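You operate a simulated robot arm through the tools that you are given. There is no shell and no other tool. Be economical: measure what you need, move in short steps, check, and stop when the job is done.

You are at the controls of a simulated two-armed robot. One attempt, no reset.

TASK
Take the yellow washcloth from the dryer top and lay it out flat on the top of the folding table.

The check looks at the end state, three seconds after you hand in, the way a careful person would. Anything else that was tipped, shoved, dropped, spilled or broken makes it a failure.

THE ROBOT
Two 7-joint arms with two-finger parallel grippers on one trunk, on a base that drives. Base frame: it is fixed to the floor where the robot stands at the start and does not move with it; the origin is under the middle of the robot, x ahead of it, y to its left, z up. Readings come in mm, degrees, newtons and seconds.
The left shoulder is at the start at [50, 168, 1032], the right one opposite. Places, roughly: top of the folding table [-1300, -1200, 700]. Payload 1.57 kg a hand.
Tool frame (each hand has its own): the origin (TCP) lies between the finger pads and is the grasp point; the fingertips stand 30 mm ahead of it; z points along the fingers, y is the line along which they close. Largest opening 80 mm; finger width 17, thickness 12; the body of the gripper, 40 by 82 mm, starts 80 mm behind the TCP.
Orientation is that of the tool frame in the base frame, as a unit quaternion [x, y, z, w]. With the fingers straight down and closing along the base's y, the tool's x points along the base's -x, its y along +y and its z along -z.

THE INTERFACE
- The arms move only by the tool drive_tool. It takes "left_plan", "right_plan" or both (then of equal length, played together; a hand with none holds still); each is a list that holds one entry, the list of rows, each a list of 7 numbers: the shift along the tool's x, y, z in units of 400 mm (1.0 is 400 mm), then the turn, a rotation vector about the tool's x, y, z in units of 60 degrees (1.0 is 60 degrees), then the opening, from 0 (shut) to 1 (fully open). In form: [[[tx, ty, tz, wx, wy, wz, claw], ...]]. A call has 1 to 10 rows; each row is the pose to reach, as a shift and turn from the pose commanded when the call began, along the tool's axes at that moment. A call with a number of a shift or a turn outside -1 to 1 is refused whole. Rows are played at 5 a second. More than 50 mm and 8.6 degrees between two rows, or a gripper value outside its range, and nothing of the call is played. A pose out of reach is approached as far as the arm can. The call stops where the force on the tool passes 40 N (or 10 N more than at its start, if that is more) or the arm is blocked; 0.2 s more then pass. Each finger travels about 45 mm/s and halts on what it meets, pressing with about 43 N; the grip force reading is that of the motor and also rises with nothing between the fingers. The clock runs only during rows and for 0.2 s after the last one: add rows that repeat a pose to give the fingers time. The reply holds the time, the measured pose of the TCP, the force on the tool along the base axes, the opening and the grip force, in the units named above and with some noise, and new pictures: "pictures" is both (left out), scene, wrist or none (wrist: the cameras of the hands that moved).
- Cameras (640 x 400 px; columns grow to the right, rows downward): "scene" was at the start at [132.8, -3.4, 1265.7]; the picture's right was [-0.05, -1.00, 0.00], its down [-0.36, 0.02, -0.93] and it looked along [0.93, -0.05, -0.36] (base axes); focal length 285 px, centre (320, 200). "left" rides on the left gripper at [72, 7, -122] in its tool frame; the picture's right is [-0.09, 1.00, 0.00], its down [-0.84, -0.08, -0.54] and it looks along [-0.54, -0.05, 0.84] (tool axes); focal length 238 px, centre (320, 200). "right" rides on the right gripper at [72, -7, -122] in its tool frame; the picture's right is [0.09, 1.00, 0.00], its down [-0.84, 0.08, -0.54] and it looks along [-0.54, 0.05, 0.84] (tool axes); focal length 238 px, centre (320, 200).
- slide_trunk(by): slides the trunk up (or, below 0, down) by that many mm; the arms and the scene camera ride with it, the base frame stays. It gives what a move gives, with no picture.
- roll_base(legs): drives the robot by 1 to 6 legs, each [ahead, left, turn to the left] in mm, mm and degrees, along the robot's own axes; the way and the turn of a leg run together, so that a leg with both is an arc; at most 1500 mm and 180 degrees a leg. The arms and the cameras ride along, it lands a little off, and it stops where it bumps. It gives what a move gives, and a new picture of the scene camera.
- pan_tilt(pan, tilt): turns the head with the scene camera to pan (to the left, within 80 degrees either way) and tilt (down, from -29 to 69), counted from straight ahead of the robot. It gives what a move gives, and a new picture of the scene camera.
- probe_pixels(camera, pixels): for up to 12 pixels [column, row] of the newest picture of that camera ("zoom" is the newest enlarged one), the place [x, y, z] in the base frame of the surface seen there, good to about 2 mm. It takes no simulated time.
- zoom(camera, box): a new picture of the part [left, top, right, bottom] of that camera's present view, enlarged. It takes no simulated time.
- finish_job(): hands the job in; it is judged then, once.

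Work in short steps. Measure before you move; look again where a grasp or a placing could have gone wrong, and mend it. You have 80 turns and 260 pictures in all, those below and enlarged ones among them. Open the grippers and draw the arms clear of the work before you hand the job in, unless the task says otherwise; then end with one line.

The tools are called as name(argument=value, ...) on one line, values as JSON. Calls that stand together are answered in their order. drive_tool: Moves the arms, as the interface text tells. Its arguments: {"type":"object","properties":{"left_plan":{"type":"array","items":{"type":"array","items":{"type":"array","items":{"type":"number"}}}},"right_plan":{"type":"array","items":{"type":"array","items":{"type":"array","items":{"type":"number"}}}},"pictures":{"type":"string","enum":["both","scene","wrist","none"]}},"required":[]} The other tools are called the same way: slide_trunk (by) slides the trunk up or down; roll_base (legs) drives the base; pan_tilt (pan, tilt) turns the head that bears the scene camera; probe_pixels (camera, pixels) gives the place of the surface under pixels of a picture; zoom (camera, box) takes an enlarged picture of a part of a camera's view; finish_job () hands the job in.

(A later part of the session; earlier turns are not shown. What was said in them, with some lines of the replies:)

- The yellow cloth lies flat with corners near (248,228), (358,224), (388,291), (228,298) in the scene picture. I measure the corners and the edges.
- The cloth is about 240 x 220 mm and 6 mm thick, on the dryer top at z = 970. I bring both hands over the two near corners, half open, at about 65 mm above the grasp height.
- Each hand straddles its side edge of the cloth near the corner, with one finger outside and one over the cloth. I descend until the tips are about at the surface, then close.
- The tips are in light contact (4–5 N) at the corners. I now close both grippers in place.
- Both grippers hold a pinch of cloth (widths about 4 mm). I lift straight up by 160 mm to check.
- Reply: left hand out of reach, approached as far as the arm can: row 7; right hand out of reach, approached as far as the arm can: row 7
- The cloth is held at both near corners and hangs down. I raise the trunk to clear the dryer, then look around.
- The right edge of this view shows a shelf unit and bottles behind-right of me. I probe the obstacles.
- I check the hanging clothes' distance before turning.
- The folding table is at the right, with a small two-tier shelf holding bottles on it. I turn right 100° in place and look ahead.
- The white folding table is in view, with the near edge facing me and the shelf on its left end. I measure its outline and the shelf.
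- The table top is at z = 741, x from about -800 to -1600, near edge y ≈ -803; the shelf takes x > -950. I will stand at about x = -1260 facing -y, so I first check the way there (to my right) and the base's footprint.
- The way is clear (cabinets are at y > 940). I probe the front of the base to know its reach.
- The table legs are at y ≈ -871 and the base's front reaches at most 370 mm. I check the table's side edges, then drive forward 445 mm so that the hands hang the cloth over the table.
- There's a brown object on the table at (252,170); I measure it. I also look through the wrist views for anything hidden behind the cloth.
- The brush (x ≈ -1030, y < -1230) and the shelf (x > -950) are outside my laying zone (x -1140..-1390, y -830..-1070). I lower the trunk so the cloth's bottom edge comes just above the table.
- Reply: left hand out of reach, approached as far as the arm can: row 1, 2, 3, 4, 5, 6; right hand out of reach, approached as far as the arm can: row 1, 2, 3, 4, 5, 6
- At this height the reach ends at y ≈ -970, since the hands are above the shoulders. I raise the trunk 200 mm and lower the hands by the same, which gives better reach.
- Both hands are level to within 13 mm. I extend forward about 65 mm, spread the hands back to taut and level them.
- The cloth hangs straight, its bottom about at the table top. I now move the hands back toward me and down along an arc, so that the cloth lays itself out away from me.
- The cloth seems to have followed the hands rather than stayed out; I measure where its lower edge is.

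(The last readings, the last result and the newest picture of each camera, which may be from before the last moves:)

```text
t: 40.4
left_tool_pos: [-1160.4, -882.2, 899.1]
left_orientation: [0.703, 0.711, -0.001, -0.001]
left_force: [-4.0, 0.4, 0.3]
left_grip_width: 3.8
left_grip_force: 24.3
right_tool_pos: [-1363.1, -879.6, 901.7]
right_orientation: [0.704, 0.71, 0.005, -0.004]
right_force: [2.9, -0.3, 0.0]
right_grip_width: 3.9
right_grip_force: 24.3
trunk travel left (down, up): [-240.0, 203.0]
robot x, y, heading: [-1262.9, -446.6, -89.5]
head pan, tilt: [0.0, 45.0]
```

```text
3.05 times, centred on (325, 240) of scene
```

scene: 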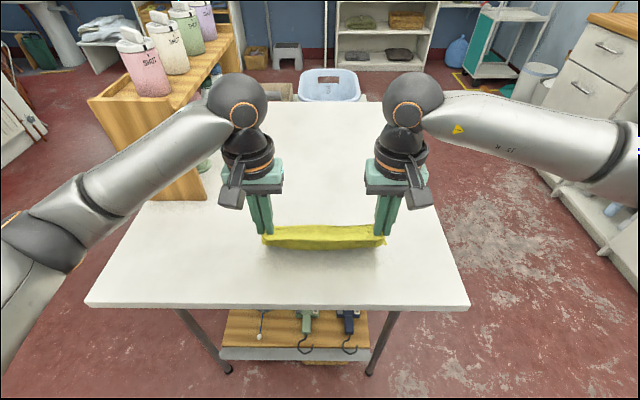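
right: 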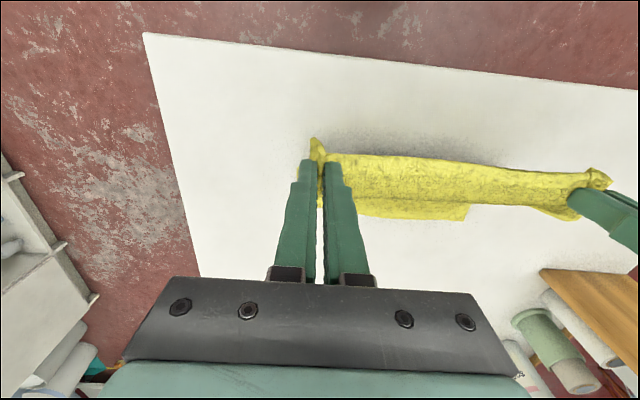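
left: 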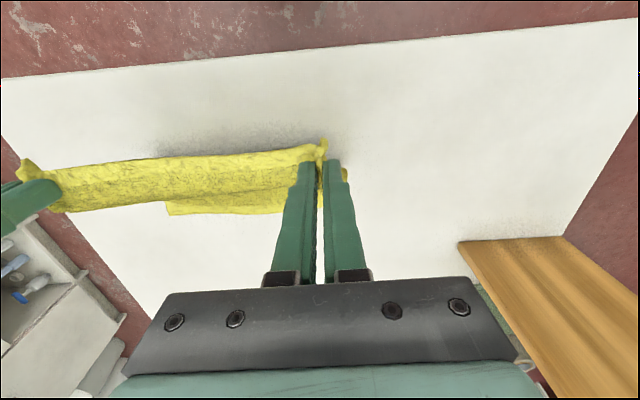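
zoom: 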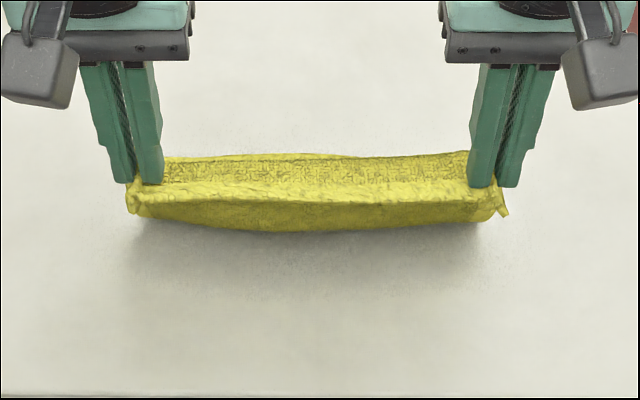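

The far edge lies at y = -998 and the laying works, but the held edge would end off the near table edge (y = -803). I lift back along the same arc and will start about 50 mm farther out.

drive_tool(left_plan=[[[-0.03, 0, -0.06, 0, 0, 0, 0], [-0.09, 0, -0.12, 0, 0, 0, 0], [-0.17, 0, -0.18, 0, 0, 0, 0], [-0.25, 0, -0.215, 0, 0, 0, 0], [-0.32, 0, -0.23, 0, 0, 0, 0], [-0.38, 0, -0.23, 0, 0, 0, 0], [-0.38, 0, -0.23, 0, 0, 0, 0]]], right_plan=[[[-0.03, 0, -0.06, 0, 0, 0, 0], [-0.09, 0, -0.12, 0, 0, 0, 0], [-0.17, 0, -0.18, 0, 0, 0, 0], [-0.25, 0, -0.215, 0, 0, 0, 0], [-0.32, 0, -0.23, 0, 0, 0, 0], [-0.38, 0, -0.23, 0, 0, 0, 0], [-0.38, 0, -0.23, 0, 0, 0, 0]]], pictures="none")

probe_pixels(camera="scene", pixels=[[290, 355], [225, 370], [374, 368], [250, 345], [340, 345]])

roll_base(legs=[[30, 0, 0]])

```text
t: 42.0
left_tool_pos: [-1158.7, -1032.2, 992.3]
left_orientation: [0.704, 0.711, -0.001, -0.002]
left_force: [-2.3, 0.2, -0.7]
left_grip_width: 3.6
left_grip_force: 24.5
right_tool_pos: [-1360.1, -1031.8, 991.3]
right_orientation: [0.703, 0.711, 0.004, -0.005]
right_force: [2.5, 0.2, 0.5]
right_grip_width: 3.7
right_grip_force: 25.1
trunk travel left (down, up): [-240.0, 203.0]
robot x, y, heading: [-1260.1, -444.7, -89.2]
head pan, tilt: [0.0, 45.0]
```

```text
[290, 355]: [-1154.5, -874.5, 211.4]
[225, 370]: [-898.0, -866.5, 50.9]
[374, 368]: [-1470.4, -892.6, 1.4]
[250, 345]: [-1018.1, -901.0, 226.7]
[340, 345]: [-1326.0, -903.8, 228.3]
```

```text
t: 42.8
left_tool_pos: [-1160.2, -1062.3, 992.3]
left_orientation: [0.703, 0.711, 0.0, -0.001]
left_force: [-3.1, -0.7, -0.2]
left_grip_width: 3.7
left_grip_force: 24.5
right_tool_pos: [-1360.2, -1063.2, 992.0]
right_orientation: [0.704, 0.71, 0.004, -0.004]
right_force: [3.5, -0.2, -0.9]
right_grip_width: 4.0
right_grip_force: 24.2
trunk travel left (down, up): [-240.0, 203.0]
robot x, y, heading: [-1259.5, -475.7, -89.0]
head pan, tilt: [0.0, 45.0]
```

scene: 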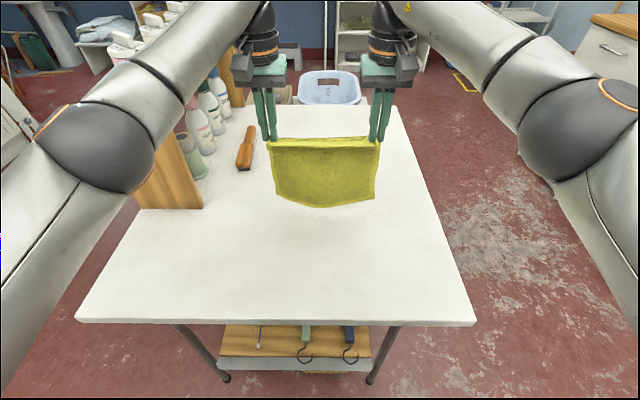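

The base moved without a bump. I check the left elbow's clearance to the shelf and extend the hands another 20 mm with a small lowering.

probe_pixels(camera="scene", pixels=[[130, 175], [155, 140], [175, 190], [180, 75], [322, 204]])

drive_tool(left_plan=[[[-0.03, 0, 0.01, 0, 0, 0, 0], [-0.055, 0, 0.02, 0, 0, 0, 0], [-0.055, 0, 0.03, 0, 0, 0, 0], [-0.055, 0, 0.03, 0, 0, 0, 0]]], right_plan=[[[-0.03, 0, 0.01, 0, 0, 0, 0], [-0.055, 0, 0.02, 0, 0, 0, 0], [-0.055, 0, 0.03, 0, 0, 0, 0], [-0.055, 0, 0.03, 0, 0, 0, 0]]], pictures="scene")

```text
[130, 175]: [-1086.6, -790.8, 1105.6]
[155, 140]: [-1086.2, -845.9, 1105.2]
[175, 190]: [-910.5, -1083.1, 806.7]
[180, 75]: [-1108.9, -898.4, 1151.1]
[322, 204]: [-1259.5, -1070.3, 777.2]
```

```text
t: 43.8
left_tool_pos: [-1156.0, -1076.5, 980.0]
left_orientation: [0.704, 0.71, -0.002, -0.002]
left_force: [-7.3, -0.5, -0.5]
left_grip_width: 3.6
left_grip_force: 24.0
left hand out of reach, approached as far as the arm can: row 2, 3, 4
right_tool_pos: [-1360.4, -1077.0, 979.5]
right_orientation: [0.704, 0.711, 0.004, -0.003]
right_force: [7.2, 0.2, -0.1]
right_grip_width: 3.9
right_grip_force: 24.7
right hand out of reach, approached as far as the arm can: row 2, 3, 4
trunk travel left (down, up): [-240.0, 203.0]
robot x, y, heading: [-1258.6, -472.6, -89.3]
head pan, tilt: [0.0, 45.0]
```

scene: 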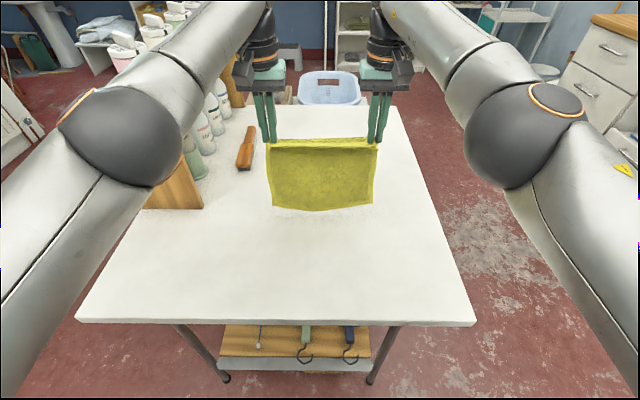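

Reach ended at y = -1077, which suffices. I lay down along a slightly slacker arc, ending about 45 mm over the table.

drive_tool(left_plan=[[[0.0125, 0, 0.0625, 0, 0, 0, 0], [0.0625, 0, 0.0875, 0, 0, 0, 0], [0.125, 0, 0.1125, 0, 0, 0, 0], [0.1875, 0, 0.1375, 0, 0, 0, 0], [0.25, 0, 0.175, 0, 0, 0, 0], [0.3, 0, 0.225, 0, 0, 0, 0], [0.35, 0, 0.275, 0, 0, 0, 0], [0.3875, 0, 0.325, 0, 0, 0, 0], [0.42, 0, 0.375, 0, 0, 0, 0], [0.45, 0, 0.4125, 0, 0, 0, 0]]], right_plan=[[[0.0125, 0, 0.0625, 0, 0, 0, 0], [0.0625, 0, 0.0875, 0, 0, 0, 0], [0.125, 0, 0.1125, 0, 0, 0, 0], [0.1875, 0, 0.1375, 0, 0, 0, 0], [0.25, 0, 0.175, 0, 0, 0, 0], [0.3, 0, 0.225, 0, 0, 0, 0], [0.35, 0, 0.275, 0, 0, 0, 0], [0.3875, 0, 0.325, 0, 0, 0, 0], [0.42, 0, 0.375, 0, 0, 0, 0], [0.45, 0, 0.4125, 0, 0, 0, 0]]])

```text
t: 46.0
left_tool_pos: [-1155.6, -896.0, 812.5]
left_orientation: [0.704, 0.71, -0.001, -0.001]
left_force: [-7.9, -0.5, 0.0]
left_grip_width: 3.5
left_grip_force: 24.4
right_tool_pos: [-1362.3, -898.4, 815.8]
right_orientation: [0.703, 0.711, 0.004, -0.004]
right_force: [7.5, 0.4, 0.6]
right_grip_width: 3.9
right_grip_force: 24.3
trunk travel left (down, up): [-240.0, 203.0]
robot x, y, heading: [-1260.6, -474.6, -89.6]
head pan, tilt: [0.0, 45.0]
```

scene: 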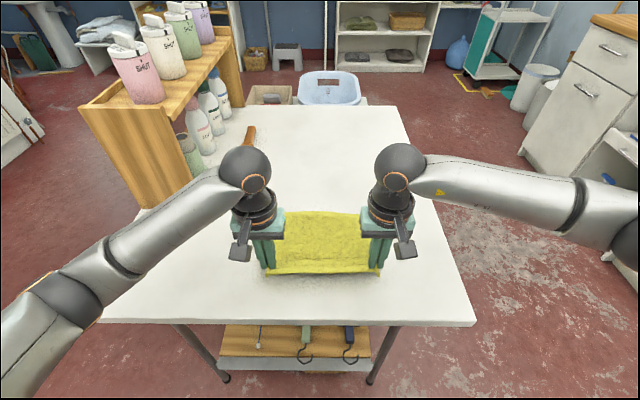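
right: 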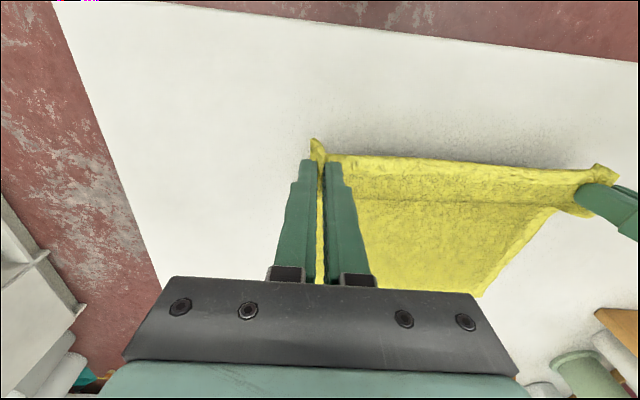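
left: 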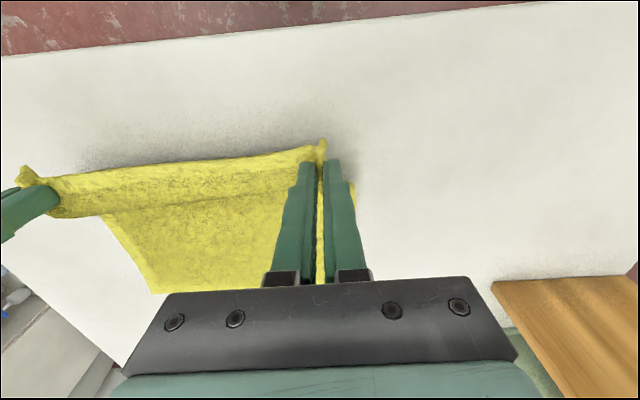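

It lays out nicely. I measure the far edge and the near table edge to choose the end point.

probe_pixels(camera="right", pixels=[[475, 293], [400, 285], [545, 212], [400, 200], [420, 240]])

probe_pixels(camera="left", pixels=[[155, 290], [200, 287], [105, 220], [200, 200], [250, 7]])

probe_pixels(camera="scene", pixels=[[320, 212], [320, 255], [320, 271], [320, 318]])

```text
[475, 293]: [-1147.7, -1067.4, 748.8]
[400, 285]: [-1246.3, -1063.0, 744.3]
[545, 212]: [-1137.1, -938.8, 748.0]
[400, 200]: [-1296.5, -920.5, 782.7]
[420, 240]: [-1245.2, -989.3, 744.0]
```

```text
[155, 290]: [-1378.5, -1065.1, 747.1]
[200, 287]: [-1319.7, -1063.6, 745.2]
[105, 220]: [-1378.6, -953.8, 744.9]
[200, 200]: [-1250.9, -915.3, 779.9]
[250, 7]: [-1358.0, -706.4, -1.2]
```

```text
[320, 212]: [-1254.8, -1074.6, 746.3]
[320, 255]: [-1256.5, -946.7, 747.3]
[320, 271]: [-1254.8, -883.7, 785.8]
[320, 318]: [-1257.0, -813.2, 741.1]
```

The far edge is at y ≈ -1072, so the taut end point for the grip is y ≈ -872. I lower to the surface while pulling back about 27 mm.

drive_tool(left_plan=[[[0.015, 0, 0.03, 0, 0, 0, 0], [0.03, 0, 0.06, 0, 0, 0, 0], [0.045, 0, 0.08, 0, 0, 0, 0], [0.055, 0, 0.092, 0, 0, 0, 0], [0.065, 0, 0.092, 0, 0, 0, 0], [0.065, 0, 0.092, 0, 0, 0, 0]]], right_plan=[[[0.015, 0, 0.03, 0, 0, 0, 0], [0.03, 0, 0.065, 0, 0, 0, 0], [0.045, 0, 0.085, 0, 0, 0, 0], [0.05, 0, 0.1, 0, 0, 0, 0], [0.06, 0, 0.1, 0, 0, 0, 0], [0.06, 0, 0.1, 0, 0, 0, 0]]])

```text
t: 47.4
left_tool_pos: [-1157.3, -869.7, 775.5]
left_orientation: [0.703, 0.711, -0.002, -0.001]
left_force: [-7.2, 0.1, 0.1]
left_grip_width: 3.9
left_grip_force: 24.8
right_tool_pos: [-1362.6, -872.8, 776.9]
right_orientation: [0.703, 0.711, 0.004, -0.004]
right_force: [6.5, 0.0, -0.8]
right_grip_width: 3.8
right_grip_force: 24.9
trunk travel left (down, up): [-240.0, 203.0]
robot x, y, heading: [-1260.1, -477.1, -89.6]
head pan, tilt: [0.0, 45.0]
```

scene: 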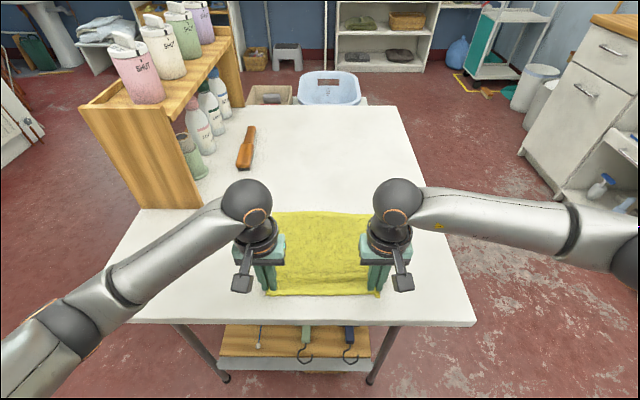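
right: 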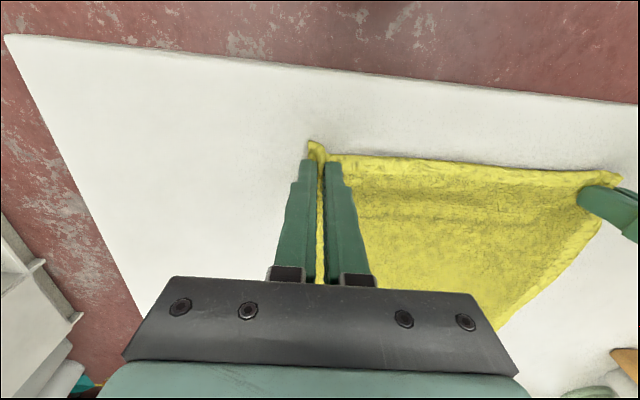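
left: 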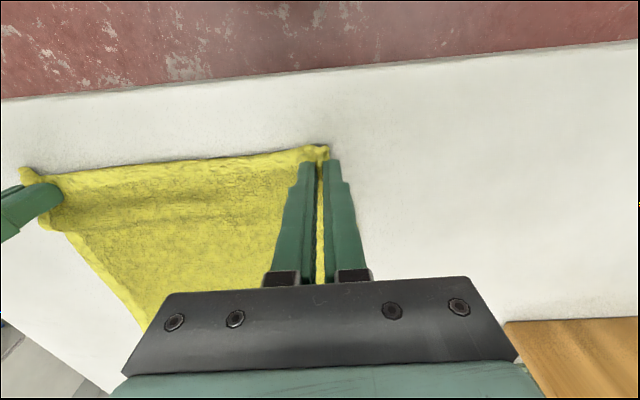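

Nearly flat, with a small ripple near the held edge. I pull 8 mm more, then open the grippers slightly in place.

drive_tool(left_plan=[[[0.01, 0, 0, 0, 0, 0, 0], [0.02, 0, 0, 0, 0, 0, 0], [0.02, 0, 0, 0, 0, 0, 0], [0.02, 0, 0, 0, 0, 0, 0.15], [0.02, 0, 0, 0, 0, 0, 0.3], [0.02, 0, 0, 0, 0, 0, 0.45], [0.02, 0, 0, 0, 0, 0, 0.45]]], right_plan=[[[0.01, 0, 0, 0, 0, 0, 0], [0.02, 0, 0, 0, 0, 0, 0], [0.02, 0, 0, 0, 0, 0, 0], [0.02, 0, 0, 0, 0, 0, 0.15], [0.02, 0, 0, 0, 0, 0, 0.3], [0.02, 0, 0, 0, 0, 0, 0.45], [0.02, 0, 0, 0, 0, 0, 0.45]]])

```text
t: 49.0
left_tool_pos: [-1157.8, -860.6, 775.9]
left_orientation: [0.704, 0.711, -0.001, 0.0]
left_force: [-0.1, 0.4, -0.9]
left_grip_width: 35.8
left_grip_force: 0.1
right_tool_pos: [-1363.9, -865.5, 776.0]
right_orientation: [0.704, 0.71, 0.005, -0.004]
right_force: [-0.4, 0.4, -0.9]
right_grip_width: 35.7
right_grip_force: 0.0
trunk travel left (down, up): [-240.0, 203.0]
robot x, y, heading: [-1261.2, -471.8, -89.0]
head pan, tilt: [0.0, 45.0]
```

scene: 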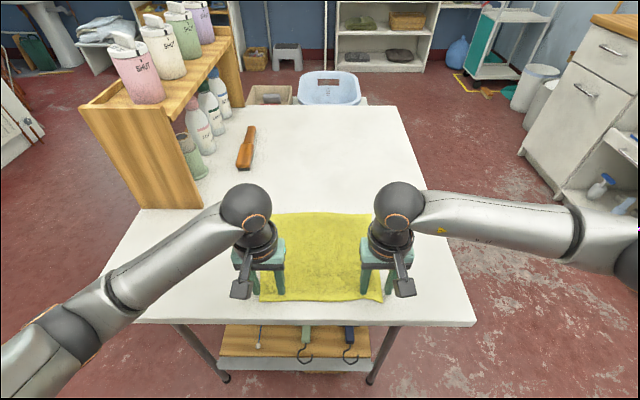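
right: 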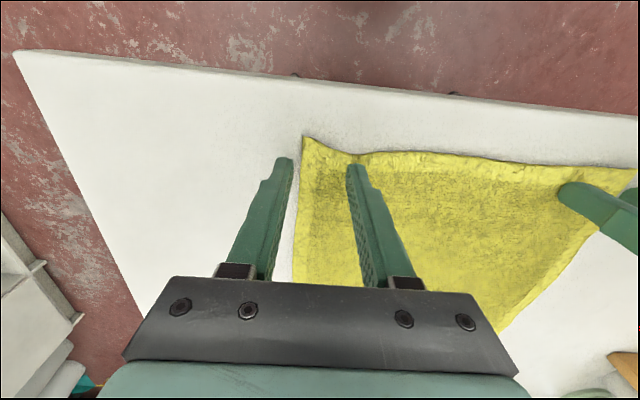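
left: 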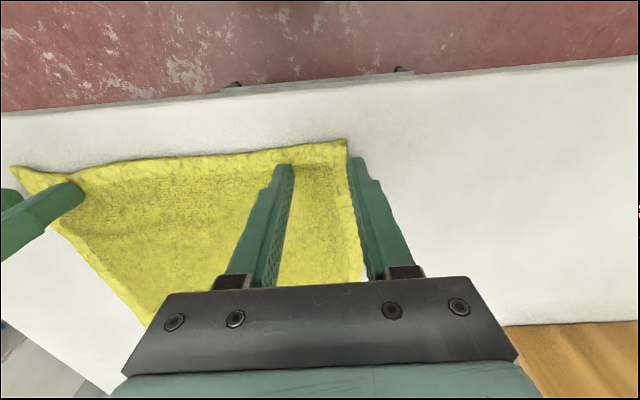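

The corners are released and lie flat. I lift both hands straight up.

drive_tool(left_plan=[[[0, 0, -0.03, 0, 0, 0, 0.45], [0, 0, -0.08, 0, 0, 0, 0.45], [0, 0, -0.16, 0, 0, 0, 0.45], [0, 0, -0.26, 0, 0, 0, 0.45], [0, 0, -0.36, 0, 0, 0, 0.6], [0, 0, -0.46, 0, 0, 0, 0.8], [0, 0, -0.55, 0, 0, 0, 1]]], right_plan=[[[0, 0, -0.03, 0, 0, 0, 0.45], [0, 0, -0.08, 0, 0, 0, 0.45], [0, 0, -0.16, 0, 0, 0, 0.45], [0, 0, -0.26, 0, 0, 0, 0.45], [0, 0, -0.36, 0, 0, 0, 0.6], [0, 0, -0.46, 0, 0, 0, 0.8], [0, 0, -0.55, 0, 0, 0, 1]]])

```text
t: 50.6
left_tool_pos: [-1158.0, -862.6, 995.1]
left_orientation: [0.704, 0.71, -0.001, -0.001]
left_force: [0.2, 0.3, 0.4]
left_grip_width: 79.7
left_grip_force: 0.0
right_tool_pos: [-1361.8, -868.5, 998.4]
right_orientation: [0.704, 0.71, 0.004, -0.005]
right_force: [0.1, 0.7, 0.4]
right_grip_width: 80.0
right_grip_force: 0.1
trunk travel left (down, up): [-240.0, 203.0]
robot x, y, heading: [-1260.0, -477.7, -89.2]
head pan, tilt: [0.0, 45.0]
```

scene: 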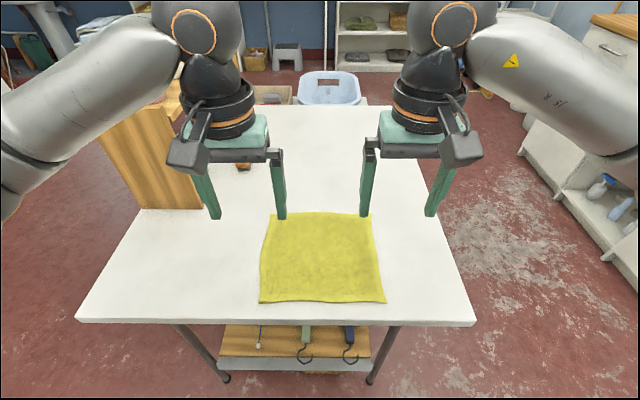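
right: 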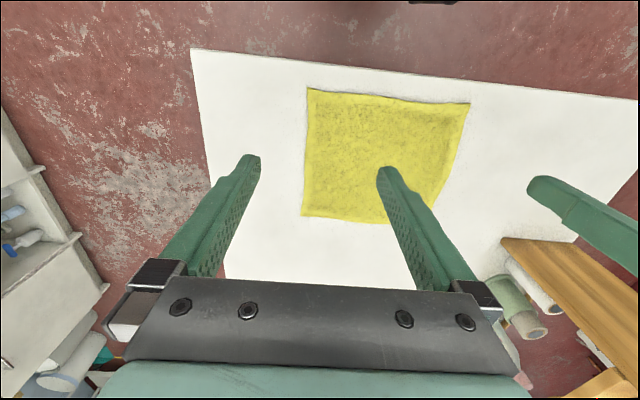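
left: 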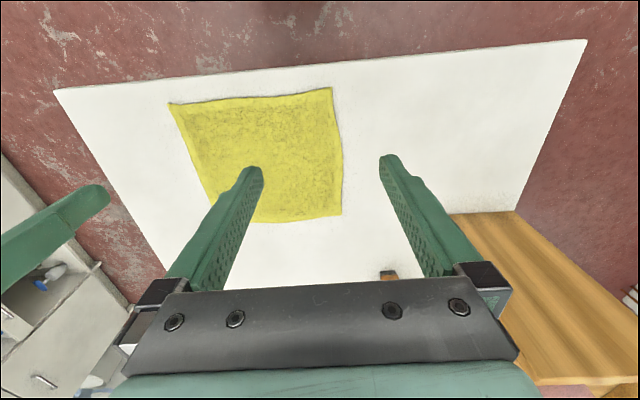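

The cloth lies square on the table. I back the base away 400 mm and take a close look at it.

roll_base(legs=[[-400, 0, 0]])

zoom(camera="scene", box=[180, 60, 420, 210])

```text
t: 53.1
left_tool_pos: [-1161.2, -466.4, 994.7]
left_orientation: [0.705, 0.709, 0.0, -0.001]
left_force: [0.0, 0.0, -0.3]
left_grip_width: 80.3
left_grip_force: 0.1
right_tool_pos: [-1367.4, -469.7, 998.0]
right_orientation: [0.705, 0.709, 0.003, -0.004]
right_force: [0.6, -0.2, 0.5]
right_grip_width: 80.3
right_grip_force: 0.0
trunk travel left (down, up): [-240.0, 203.0]
robot x, y, heading: [-1262.9, -79.3, -89.7]
head pan, tilt: [0.0, 45.0]
```

scene: 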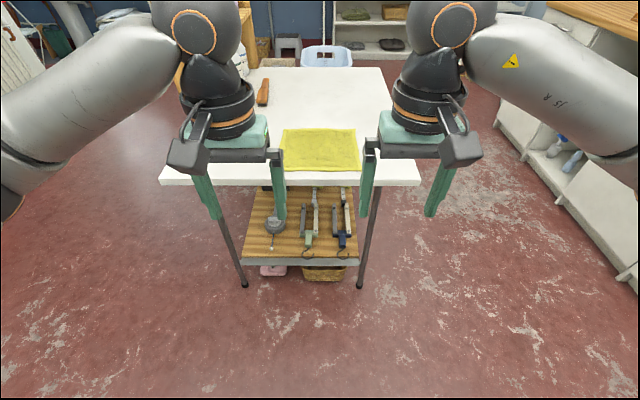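

```text
2.67 times, centred on (300, 135) of scene
```

zoom: 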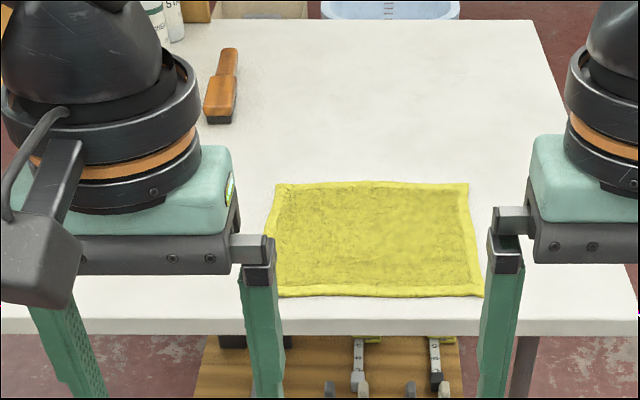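

The cloth is flat and fully on the table, everything else is undisturbed, and the arms are clear. I hand in.

finish_job()

```text
The job is handed in.
```

The yellow washcloth is laid out flat on the folding table, about 40 mm in from the front edge. I saw nothing else moved or knocked over. The grippers are open and the arms are clear of the table.
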